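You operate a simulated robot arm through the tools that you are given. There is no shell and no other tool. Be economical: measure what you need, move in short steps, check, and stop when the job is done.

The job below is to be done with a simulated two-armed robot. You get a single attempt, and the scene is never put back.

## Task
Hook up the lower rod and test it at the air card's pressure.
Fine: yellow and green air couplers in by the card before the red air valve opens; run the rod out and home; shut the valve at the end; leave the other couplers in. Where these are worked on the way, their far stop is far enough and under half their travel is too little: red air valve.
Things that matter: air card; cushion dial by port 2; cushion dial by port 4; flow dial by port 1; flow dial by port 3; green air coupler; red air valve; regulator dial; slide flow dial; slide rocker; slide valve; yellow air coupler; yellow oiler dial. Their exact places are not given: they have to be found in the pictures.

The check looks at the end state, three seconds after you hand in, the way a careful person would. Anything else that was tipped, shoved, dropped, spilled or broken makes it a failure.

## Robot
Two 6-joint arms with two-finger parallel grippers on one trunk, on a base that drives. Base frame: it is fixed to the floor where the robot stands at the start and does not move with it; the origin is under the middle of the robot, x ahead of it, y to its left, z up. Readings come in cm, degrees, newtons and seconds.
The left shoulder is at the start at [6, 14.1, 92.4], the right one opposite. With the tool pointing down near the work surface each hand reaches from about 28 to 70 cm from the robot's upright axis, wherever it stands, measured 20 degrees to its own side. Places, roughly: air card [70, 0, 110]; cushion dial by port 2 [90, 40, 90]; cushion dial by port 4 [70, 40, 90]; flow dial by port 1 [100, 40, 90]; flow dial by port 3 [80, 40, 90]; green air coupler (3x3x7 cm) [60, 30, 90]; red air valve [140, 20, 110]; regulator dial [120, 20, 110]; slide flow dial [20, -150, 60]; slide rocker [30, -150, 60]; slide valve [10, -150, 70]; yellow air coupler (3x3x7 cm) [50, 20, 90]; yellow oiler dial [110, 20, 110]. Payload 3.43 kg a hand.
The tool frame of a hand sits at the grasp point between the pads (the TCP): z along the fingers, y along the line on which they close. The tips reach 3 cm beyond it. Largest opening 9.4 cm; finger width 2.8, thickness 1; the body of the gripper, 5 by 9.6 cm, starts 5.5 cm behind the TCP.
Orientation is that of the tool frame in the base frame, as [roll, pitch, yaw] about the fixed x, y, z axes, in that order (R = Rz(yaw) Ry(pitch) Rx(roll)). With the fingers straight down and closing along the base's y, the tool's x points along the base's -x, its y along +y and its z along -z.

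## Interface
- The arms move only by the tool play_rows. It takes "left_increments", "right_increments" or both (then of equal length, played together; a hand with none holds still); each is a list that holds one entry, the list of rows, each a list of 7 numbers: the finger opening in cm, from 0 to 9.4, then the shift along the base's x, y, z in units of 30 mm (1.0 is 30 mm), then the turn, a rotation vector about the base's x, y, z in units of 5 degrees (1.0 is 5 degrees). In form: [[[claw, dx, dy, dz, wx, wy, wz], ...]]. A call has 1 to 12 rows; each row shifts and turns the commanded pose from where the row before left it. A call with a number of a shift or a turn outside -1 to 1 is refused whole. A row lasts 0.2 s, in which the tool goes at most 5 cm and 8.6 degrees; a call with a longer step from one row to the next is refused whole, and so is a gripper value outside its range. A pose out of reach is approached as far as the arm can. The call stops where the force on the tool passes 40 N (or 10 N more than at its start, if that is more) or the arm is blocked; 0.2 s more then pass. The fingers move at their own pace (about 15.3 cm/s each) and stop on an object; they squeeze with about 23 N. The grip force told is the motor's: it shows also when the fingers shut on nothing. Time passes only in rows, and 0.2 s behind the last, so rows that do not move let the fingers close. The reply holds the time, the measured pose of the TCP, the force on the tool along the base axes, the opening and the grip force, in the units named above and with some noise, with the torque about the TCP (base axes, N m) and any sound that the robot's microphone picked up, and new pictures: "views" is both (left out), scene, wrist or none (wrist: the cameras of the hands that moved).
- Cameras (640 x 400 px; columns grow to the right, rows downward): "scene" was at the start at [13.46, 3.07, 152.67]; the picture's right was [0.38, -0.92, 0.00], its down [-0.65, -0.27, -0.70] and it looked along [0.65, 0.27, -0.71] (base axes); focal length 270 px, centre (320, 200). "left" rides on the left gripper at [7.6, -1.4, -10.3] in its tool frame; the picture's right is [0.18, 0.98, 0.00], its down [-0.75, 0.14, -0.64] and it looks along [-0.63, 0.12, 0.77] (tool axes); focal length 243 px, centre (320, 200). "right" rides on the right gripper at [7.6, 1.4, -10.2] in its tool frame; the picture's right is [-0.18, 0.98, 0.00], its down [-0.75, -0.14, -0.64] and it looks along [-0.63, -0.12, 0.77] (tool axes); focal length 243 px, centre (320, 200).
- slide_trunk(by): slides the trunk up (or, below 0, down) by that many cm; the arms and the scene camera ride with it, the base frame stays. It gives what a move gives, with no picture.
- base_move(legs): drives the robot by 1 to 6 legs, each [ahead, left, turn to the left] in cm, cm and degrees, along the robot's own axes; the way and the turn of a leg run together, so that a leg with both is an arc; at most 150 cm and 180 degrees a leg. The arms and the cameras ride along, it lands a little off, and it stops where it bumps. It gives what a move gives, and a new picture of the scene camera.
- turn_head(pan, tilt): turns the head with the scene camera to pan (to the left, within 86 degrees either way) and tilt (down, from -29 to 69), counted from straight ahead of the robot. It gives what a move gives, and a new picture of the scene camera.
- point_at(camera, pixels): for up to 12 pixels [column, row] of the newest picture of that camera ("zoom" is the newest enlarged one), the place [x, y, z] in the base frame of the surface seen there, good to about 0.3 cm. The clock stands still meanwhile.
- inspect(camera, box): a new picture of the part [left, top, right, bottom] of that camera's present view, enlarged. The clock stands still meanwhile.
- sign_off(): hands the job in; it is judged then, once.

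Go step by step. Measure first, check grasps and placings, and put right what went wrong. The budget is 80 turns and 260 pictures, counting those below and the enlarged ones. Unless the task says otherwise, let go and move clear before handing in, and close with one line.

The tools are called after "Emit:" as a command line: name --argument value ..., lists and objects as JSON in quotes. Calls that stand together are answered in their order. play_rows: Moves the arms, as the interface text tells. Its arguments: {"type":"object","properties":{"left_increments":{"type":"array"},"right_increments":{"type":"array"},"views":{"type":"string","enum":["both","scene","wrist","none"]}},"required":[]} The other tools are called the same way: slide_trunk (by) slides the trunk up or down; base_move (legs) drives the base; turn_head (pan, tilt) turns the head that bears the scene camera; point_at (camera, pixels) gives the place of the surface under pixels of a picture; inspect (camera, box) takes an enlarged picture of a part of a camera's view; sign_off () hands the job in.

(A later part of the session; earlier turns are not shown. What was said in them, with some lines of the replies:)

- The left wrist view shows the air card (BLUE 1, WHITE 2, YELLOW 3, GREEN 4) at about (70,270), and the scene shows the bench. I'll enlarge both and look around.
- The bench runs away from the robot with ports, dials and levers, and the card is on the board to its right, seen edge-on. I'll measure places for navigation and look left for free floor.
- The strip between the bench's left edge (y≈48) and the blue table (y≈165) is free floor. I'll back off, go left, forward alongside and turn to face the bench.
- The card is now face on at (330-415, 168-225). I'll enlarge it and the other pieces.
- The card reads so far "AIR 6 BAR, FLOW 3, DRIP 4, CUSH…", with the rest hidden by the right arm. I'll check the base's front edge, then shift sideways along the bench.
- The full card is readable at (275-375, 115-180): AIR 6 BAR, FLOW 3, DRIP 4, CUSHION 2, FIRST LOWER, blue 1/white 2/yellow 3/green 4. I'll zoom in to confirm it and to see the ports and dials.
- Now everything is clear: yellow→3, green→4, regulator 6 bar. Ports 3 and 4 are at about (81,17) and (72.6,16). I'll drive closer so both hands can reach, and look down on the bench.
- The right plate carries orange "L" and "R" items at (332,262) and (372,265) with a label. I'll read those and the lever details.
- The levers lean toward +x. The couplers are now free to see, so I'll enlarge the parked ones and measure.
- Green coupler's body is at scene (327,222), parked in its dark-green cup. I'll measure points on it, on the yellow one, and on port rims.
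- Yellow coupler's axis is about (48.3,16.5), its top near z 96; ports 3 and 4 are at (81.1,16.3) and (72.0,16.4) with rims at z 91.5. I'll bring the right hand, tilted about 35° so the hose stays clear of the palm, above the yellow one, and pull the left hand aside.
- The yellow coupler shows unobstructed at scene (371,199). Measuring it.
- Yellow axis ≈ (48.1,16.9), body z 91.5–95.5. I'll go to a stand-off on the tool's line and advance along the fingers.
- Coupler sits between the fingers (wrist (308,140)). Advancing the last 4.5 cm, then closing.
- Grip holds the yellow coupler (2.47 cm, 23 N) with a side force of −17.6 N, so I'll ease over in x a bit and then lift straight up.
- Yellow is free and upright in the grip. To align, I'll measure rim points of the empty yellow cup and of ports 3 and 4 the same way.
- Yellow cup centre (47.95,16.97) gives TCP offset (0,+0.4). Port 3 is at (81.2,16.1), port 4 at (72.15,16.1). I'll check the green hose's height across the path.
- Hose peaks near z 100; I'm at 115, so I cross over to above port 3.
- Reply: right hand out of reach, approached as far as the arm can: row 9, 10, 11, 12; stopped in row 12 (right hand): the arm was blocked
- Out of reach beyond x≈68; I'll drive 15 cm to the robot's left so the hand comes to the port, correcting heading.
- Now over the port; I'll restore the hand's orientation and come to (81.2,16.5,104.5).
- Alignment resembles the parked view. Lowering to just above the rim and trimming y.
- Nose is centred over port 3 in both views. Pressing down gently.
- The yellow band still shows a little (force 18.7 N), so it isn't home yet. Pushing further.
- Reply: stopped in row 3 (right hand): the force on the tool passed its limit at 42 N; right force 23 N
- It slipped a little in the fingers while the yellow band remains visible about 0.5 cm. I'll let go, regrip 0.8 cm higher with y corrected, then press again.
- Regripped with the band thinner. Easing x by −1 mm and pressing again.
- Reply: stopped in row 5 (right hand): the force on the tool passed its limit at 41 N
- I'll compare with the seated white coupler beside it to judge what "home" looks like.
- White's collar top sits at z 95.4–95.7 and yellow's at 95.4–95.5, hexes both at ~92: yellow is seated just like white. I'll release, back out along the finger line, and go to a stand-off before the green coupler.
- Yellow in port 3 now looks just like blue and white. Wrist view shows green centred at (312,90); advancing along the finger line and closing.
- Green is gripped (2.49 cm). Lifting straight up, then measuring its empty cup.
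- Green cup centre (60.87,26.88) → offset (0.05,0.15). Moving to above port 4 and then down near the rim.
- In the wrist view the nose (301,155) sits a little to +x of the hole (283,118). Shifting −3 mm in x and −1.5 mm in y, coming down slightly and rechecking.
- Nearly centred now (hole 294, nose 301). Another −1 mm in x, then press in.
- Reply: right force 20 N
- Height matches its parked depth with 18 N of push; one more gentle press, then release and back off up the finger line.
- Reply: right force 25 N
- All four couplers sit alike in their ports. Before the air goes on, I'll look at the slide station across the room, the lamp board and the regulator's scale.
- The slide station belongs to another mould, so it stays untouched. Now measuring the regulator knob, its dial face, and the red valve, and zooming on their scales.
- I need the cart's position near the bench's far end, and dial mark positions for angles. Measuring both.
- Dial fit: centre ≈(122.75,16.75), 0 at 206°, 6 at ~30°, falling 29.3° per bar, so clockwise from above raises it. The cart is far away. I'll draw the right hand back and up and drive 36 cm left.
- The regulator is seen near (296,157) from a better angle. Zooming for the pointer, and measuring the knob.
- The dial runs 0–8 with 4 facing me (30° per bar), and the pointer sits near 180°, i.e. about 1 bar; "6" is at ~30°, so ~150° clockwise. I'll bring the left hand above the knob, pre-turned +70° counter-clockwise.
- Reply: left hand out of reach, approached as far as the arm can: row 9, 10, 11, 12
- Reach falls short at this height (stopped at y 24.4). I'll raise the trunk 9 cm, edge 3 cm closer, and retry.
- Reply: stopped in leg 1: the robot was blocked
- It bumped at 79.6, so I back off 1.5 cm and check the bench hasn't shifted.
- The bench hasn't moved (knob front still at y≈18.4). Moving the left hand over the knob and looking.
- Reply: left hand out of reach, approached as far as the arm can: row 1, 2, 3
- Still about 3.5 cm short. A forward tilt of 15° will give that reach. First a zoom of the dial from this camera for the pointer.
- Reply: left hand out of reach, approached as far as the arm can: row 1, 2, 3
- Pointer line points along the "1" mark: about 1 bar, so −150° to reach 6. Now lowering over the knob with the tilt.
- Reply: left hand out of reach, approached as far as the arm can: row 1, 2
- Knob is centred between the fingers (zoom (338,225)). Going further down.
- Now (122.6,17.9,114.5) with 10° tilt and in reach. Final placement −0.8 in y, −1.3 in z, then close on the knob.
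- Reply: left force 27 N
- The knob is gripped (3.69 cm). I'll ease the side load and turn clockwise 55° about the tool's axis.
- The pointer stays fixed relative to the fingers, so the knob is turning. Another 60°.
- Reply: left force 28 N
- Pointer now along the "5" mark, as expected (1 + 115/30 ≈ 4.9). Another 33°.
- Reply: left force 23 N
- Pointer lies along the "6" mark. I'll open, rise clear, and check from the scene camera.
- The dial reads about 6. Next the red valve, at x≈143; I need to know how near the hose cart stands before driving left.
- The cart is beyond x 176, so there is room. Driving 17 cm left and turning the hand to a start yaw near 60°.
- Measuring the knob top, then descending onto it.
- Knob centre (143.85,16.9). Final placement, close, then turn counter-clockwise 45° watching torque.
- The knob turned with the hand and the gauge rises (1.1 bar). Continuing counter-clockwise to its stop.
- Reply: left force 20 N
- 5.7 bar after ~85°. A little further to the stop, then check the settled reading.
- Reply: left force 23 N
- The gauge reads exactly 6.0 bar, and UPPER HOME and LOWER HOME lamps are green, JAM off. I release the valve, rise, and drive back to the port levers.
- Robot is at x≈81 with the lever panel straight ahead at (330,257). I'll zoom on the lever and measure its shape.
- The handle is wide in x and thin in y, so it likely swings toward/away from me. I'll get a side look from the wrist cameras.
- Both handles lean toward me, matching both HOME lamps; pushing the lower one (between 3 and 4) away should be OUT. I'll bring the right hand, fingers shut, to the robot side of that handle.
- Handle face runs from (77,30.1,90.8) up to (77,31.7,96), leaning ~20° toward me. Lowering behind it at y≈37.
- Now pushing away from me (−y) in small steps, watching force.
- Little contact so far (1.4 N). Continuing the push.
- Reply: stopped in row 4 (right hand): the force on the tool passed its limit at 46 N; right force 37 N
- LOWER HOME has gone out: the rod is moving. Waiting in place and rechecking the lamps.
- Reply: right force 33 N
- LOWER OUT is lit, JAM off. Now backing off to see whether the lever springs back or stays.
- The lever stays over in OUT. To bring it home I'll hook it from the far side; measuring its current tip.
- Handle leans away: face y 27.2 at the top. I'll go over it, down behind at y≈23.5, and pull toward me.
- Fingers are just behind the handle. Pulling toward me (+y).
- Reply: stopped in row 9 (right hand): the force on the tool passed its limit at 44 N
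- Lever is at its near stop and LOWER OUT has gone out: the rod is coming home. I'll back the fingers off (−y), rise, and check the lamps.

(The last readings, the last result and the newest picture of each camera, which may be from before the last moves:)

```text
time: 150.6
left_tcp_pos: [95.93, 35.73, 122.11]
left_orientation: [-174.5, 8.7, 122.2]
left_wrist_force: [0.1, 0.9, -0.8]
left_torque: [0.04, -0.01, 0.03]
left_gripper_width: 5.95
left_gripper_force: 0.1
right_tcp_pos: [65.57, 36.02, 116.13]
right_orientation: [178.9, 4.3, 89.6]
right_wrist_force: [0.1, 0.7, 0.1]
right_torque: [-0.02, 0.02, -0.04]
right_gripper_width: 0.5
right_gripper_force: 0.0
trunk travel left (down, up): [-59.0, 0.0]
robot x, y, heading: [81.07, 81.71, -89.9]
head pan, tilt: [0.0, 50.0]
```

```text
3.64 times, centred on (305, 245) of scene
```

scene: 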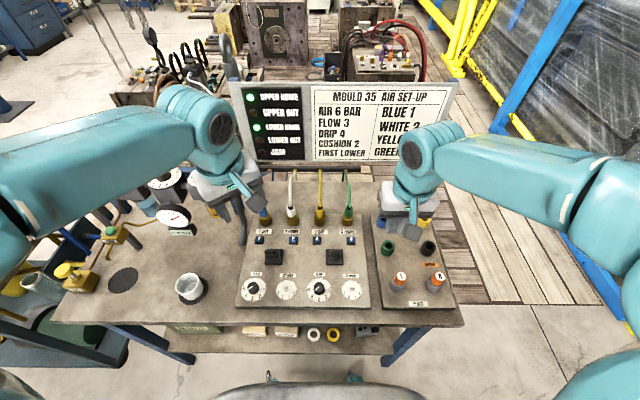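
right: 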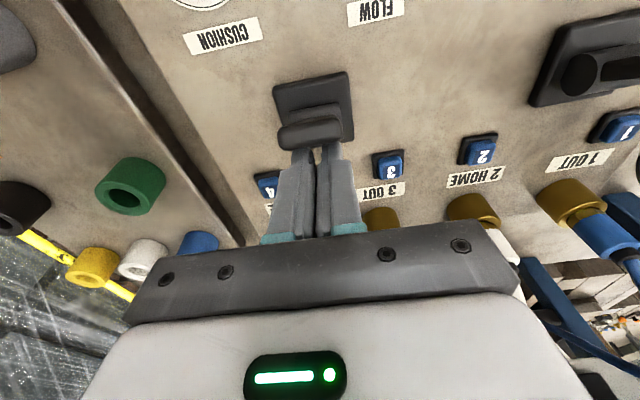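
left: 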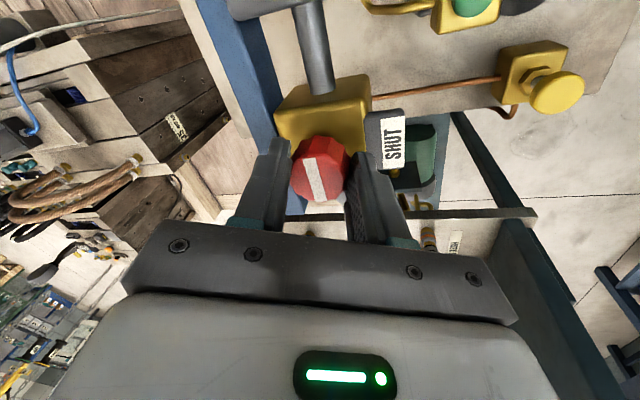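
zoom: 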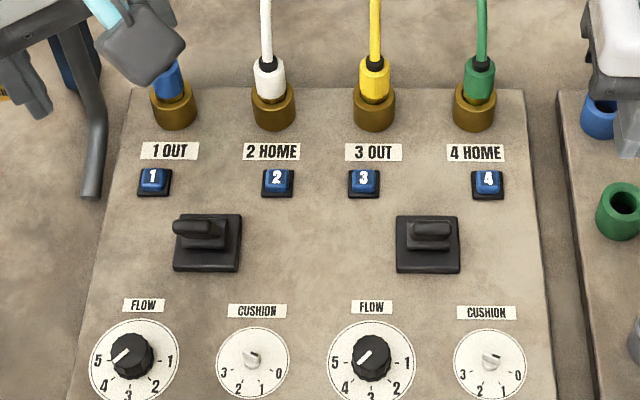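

LOWER HOME is lit again, lever home. Now back to the red valve to shut it.

Emit:
base_move --legs '[[0, 47.5, 0]]'

Emit:
play_rows --left_increments '[[[6, 0, -0.8, 0, 0, 0.18, 0.98], [6, 0, -0.8, 0, 0, 0.18, 0.98], [6, 0, -0.8, 0, 0, 0.18, 0.98], [6, 0, -0.8, 0, 0, 0.18, 0.98], [6, 0, -0.8, 0, 0, 0.18, 0.98], [6, 0, -0.8, 0, 0, 0, 0], [6, 0, -0.8, 0, 0, 0, 0], [6, 0, -0.4, -0.3, 0, 0, 0]]]'

```text
time: 157.2
left_tcp_pos: [144.31, 36.26, 122.21]
left_orientation: [-174.5, 8.8, 122.8]
left_wrist_force: [0.3, 0.6, 0.0]
left_torque: [0.02, 0.0, -0.01]
left_gripper_width: 6.0
left_gripper_force: 0.0
right_tcp_pos: [114.06, 36.1, 116.09]
right_orientation: [178.9, 4.3, 90.2]
right_wrist_force: [0.9, -0.4, -0.3]
right_torque: [-0.02, 0.02, 0.02]
right_gripper_width: 0.51
right_gripper_force: 0.0
trunk travel left (down, up): [-59.0, 0.0]
robot x, y, heading: [128.97, 81.71, -89.5]
head pan, tilt: [0.0, 50.0]
```

scene: 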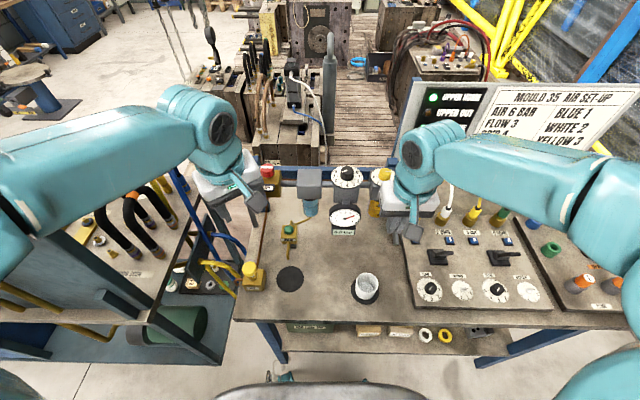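

```text
time: 159.0
left_tcp_pos: [144.16, 18.16, 121.12]
left_orientation: [-171.4, 5.5, 147.7]
left_wrist_force: [-0.2, -0.1, 0.6]
left_torque: [0.01, 0.0, 0.01]
left_gripper_width: 6.0
left_gripper_force: 0.0
right_tcp_pos: [114.09, 36.08, 115.95]
right_orientation: [179.0, 4.3, 90.2]
right_wrist_force: [-0.1, 0.2, 0.6]
right_torque: [0.01, 0.01, 0.0]
right_gripper_width: 0.5
right_gripper_force: 0.0
trunk travel left (down, up): [-59.0, 0.0]
robot x, y, heading: [128.91, 82.06, -89.3]
head pan, tilt: [0.0, 50.0]
```

scene: 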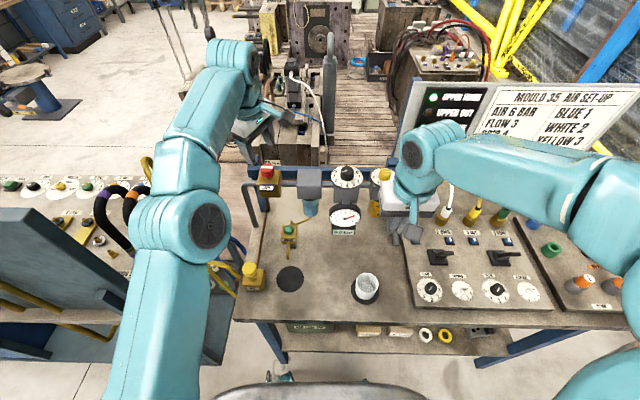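
left: 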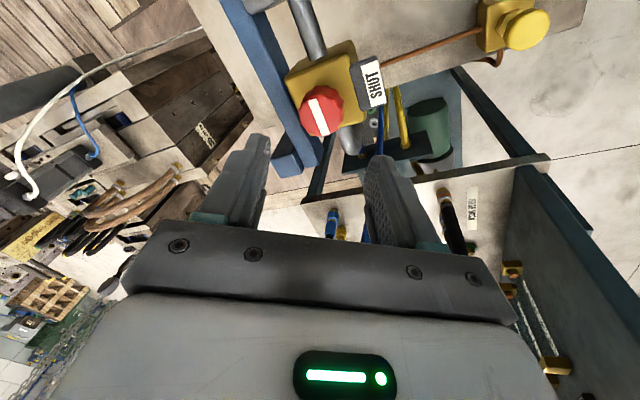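

Descending onto the open valve knob, closing and starting to turn clockwise.

Emit:
play_rows --left_increments '[[[6, -0.1, -0.25, -0.85, 0, 0, 0], [6, 0, 0, -0.9, 0, 0, 0], [6, 0, 0, -0.78, 0, 0, 0], [6, 0, 0, 0, 0, 0, 0], [2.5, 0, 0, 0, 0, 0, 0], [2.5, 0, 0, 0, 0, 0, 0], [2.5, 0, 0, 0, 0, 0, 0], [2.5, 0, 0, 0, 0, -0.18, -0.98], [2.5, 0, 0, 0, 0, -0.18, -0.98], [2.5, 0, 0, 0, 0, -0.18, -0.98], [2.5, 0, 0, 0, 0, -0.18, -0.98], [2.5, 0, 0, 0, 0, -0.18, -0.98]]]' --views "wrist"

```text
time: 161.6
left_tcp_pos: [143.81, 17.01, 113.54]
left_orientation: [-174.3, 8.8, 122.8]
left_wrist_force: [-14.3, -28.8, 6.6]
left_torque: [0.54, 0.29, 0.0]
left_gripper_width: 3.53
left_gripper_force: 44.7
right_tcp_pos: [113.98, 35.58, 115.83]
right_orientation: [178.9, 4.1, 90.1]
right_wrist_force: [-0.2, -0.4, -0.5]
right_torque: [0.01, -0.02, 0.01]
right_gripper_width: 0.5
right_gripper_force: 0.0
trunk travel left (down, up): [-59.0, 0.0]
robot x, y, heading: [129.14, 81.96, -89.0]
head pan, tilt: [0.0, 50.0]
```

left: 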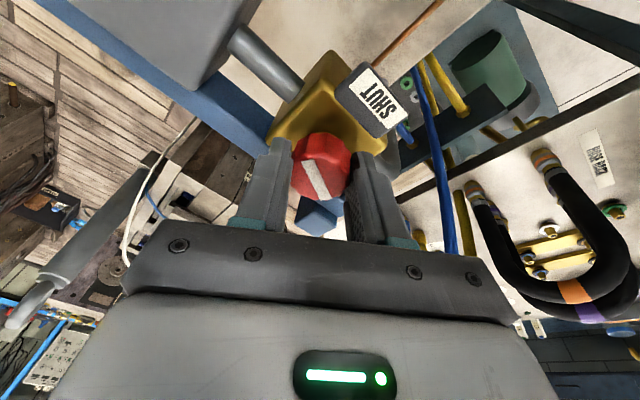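

It turns with the hand; easing the side load (−y) and continuing clockwise 55°+.

Emit:
play_rows --left_increments '[[[2.5, -0.05, -0.1, 0, 0, -0.18, -0.98], [2.5, 0, 0, 0, 0, -0.18, -0.98], [2.5, 0, 0, 0, 0, -0.18, -0.98], [2.5, 0, 0, 0, 0, -0.18, -0.98], [2.5, 0, 0, 0, 0, -0.18, -0.98], [2.5, 0, 0, 0, 0, -0.18, -0.98], [2.5, 0, 0, 0, 0, -0.18, -0.98], [2.5, 0, 0, 0, 0, -0.18, -0.98], [2.5, 0, 0, 0, 0, -0.18, -0.98], [2.5, 0, 0, 0, 0, -0.18, -0.98], [2.5, 0, 0, 0, 0, -0.18, -0.98], [2.5, 0, 0, 0, 0, -0.18, -0.98]]]' --views "wrist"

Emit:
inspect --camera "scene" --box '[300, 160, 400, 250]'

```text
time: 164.2
left_tcp_pos: [143.66, 16.99, 113.63]
left_orientation: [175.1, 9.1, 62.1]
left_wrist_force: [-12.2, 2.6, -5.4]
left_torque: [-0.49, 1.64, -0.02]
left_gripper_width: 3.5
left_gripper_force: 45.0
right_tcp_pos: [113.91, 36.0, 116.02]
right_orientation: [178.9, 4.3, 90.1]
right_wrist_force: [0.5, -0.1, -0.3]
right_torque: [0.02, 0.0, -0.01]
right_gripper_width: 0.51
right_gripper_force: 0.0
trunk travel left (down, up): [-59.0, 0.0]
robot x, y, heading: [129.12, 81.67, -89.5]
head pan, tilt: [0.0, 50.0]
```

left: 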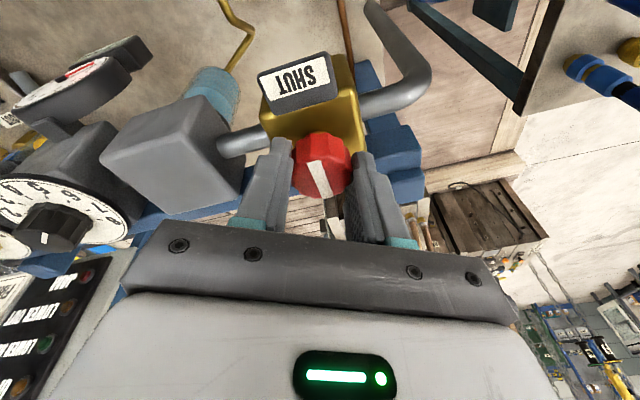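

```text
4.44 times, centred on (350, 205) of scene
```

zoom: 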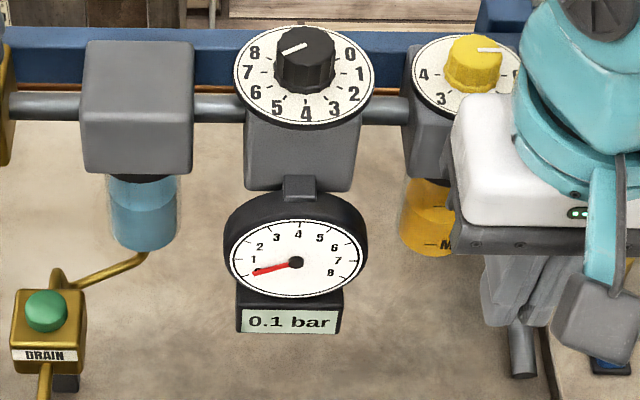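

Gauge is down to 0.1 bar. A few more degrees until the SHUT stop.

Emit:
play_rows --left_increments '[[[2.5, -0.04, 0, 0, 0, -0.18, -0.98], [2.5, 0, 0, 0, 0, -0.18, -0.98], [2.5, 0, 0, 0, 0, -0.18, -0.98], [2.5, 0, 0, 0, 0, 0, 0], [2.5, 0, 0, 0, 0, 0, 0]]]' --views "wrist"

Emit:
inspect --camera "scene" --box '[300, 160, 400, 250]'

Emit:
inspect --camera "left" --box '[220, 40, 420, 240]'

```text
time: 165.4
left_tcp_pos: [143.77, 17.03, 113.64]
left_orientation: [172.8, 7.6, 47.2]
left_wrist_force: [-8.9, 4.7, -5.0]
left_torque: [0.51, 0.59, 0.3]
left_gripper_width: 3.56
left_gripper_force: 44.8
right_tcp_pos: [114.03, 36.09, 116.07]
right_orientation: [178.9, 4.3, 90.2]
right_wrist_force: [0.3, 0.2, -0.4]
right_torque: [0.0, -0.01, 0.04]
right_gripper_width: 0.5
right_gripper_force: 0.0
trunk travel left (down, up): [-59.0, 0.0]
robot x, y, heading: [128.65, 82.06, -89.1]
head pan, tilt: [0.0, 50.0]
```

left: 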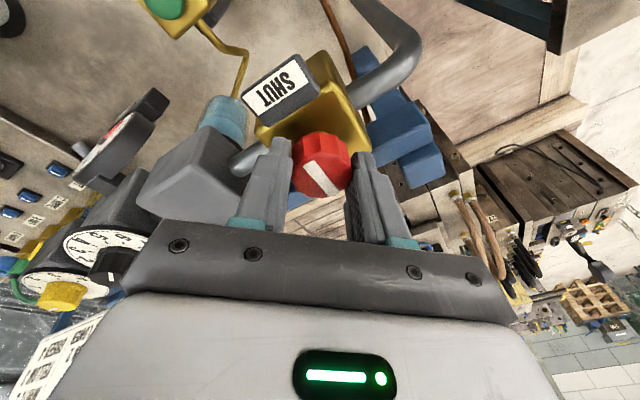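

```text
4.44 times, centred on (350, 205) of scene
```

zoom: 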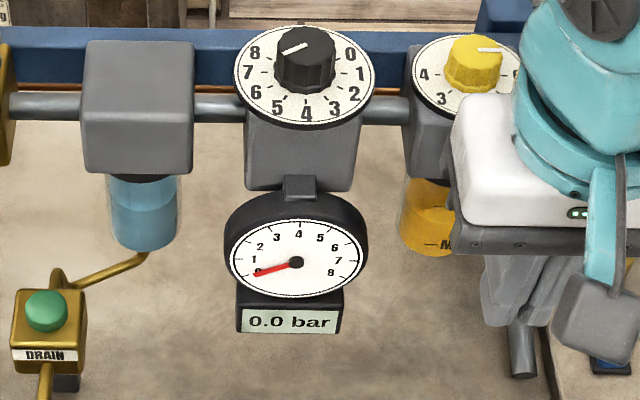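

```text
2.00 times, centred on (320, 140) of left
5 turns are left
```

zoom: 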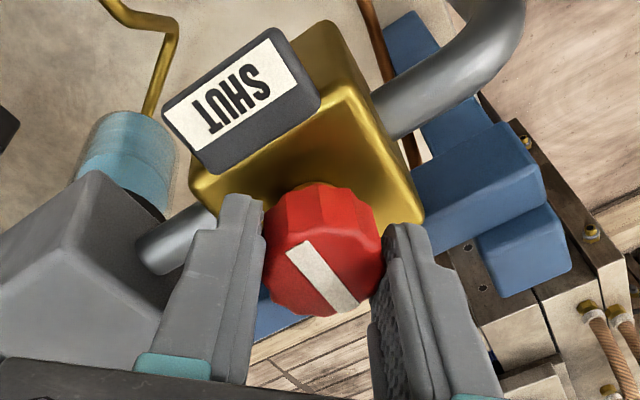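

Gauge is 0.0 bar and the knob's line points at the SHUT tag with the stop felt (torque 0.3). Letting go and moving clear.

Emit:
play_rows --left_increments '[[[6, 0, 0, 0, 0, 0, 0], [6, 0, 0, 0, 0, 0, 0], [6, 0, 0.15, 0.9, 0, 0, 0], [6, 0, 0.3, 1, 0, 0, 0], [6, 0, 0.7, 0.8, 0, 0.18, 0.98], [6, 0, 0.8, 0.2, 0, 0.18, 0.98], [6, 0, 0.8, 0, 0, 0.18, 0.98], [6, 0, 0.8, 0, 0, 0.18, 0.98], [6, 0, 0.8, 0, 0, 0.18, 0.98], [6, 0, 0.8, 0, 0, 0, 0]]]' --views "scene"

Emit:
inspect --camera "scene" --box '[240, 150, 360, 250]'

Emit:
inspect --camera "scene" --box '[360, 60, 560, 310]'

```text
time: 167.6
left_tcp_pos: [143.66, 32.7, 122.58]
left_orientation: [176.8, 9.9, 72.5]
left_wrist_force: [0.2, -0.2, 0.5]
left_torque: [0.04, -0.01, -0.01]
left_gripper_width: 6.01
left_gripper_force: 0.0
right_tcp_pos: [114.12, 36.12, 116.07]
right_orientation: [178.9, 4.4, 90.3]
right_wrist_force: [0.2, 0.2, 0.0]
right_torque: [0.01, 0.0, -0.02]
right_gripper_width: 0.49
right_gripper_force: 0.1
trunk travel left (down, up): [-59.0, 0.0]
robot x, y, heading: [129.13, 82.04, -89.1]
head pan, tilt: [0.0, 50.0]
```

scene: 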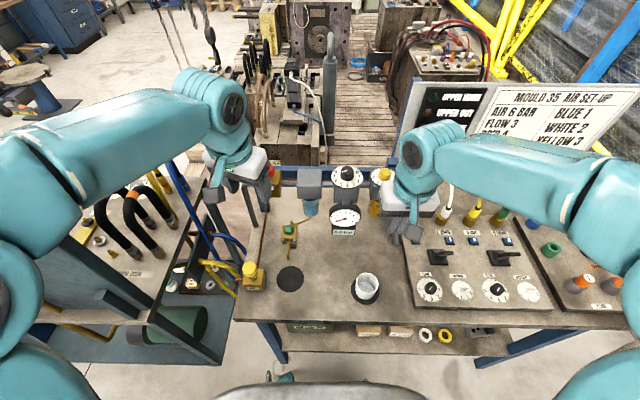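

```text
4.00 times, centred on (300, 200) of scene
```

zoom: 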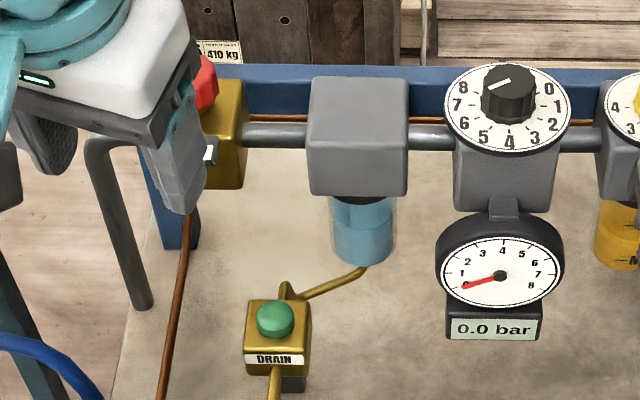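

```text
1.60 times, centred on (460, 185) of scene
4 turns are left
```

zoom: 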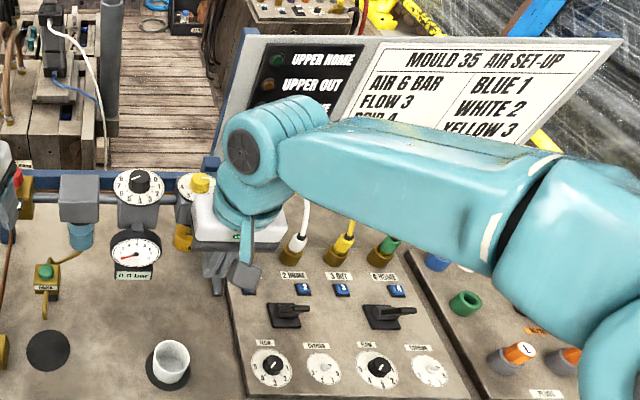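

The gauge reads 0.0 bar, the regulator is still set at 6, the couplers are in, the lever is home and both hands are clear. Handing in.

Emit:
sign_off

```text
The job is handed in.
```

The lower rod is hooked up (yellow in port 3, green in port 4) and ran out and home at 6.0 bar with no jam. The red valve is shut again, the gauge reads 0.0 bar, and the blue and white couplers were left in. I set only the pressure from the card; the drip, flow and cushion dials stay as found, off its values (drip 4, flow 3, cushion 2).
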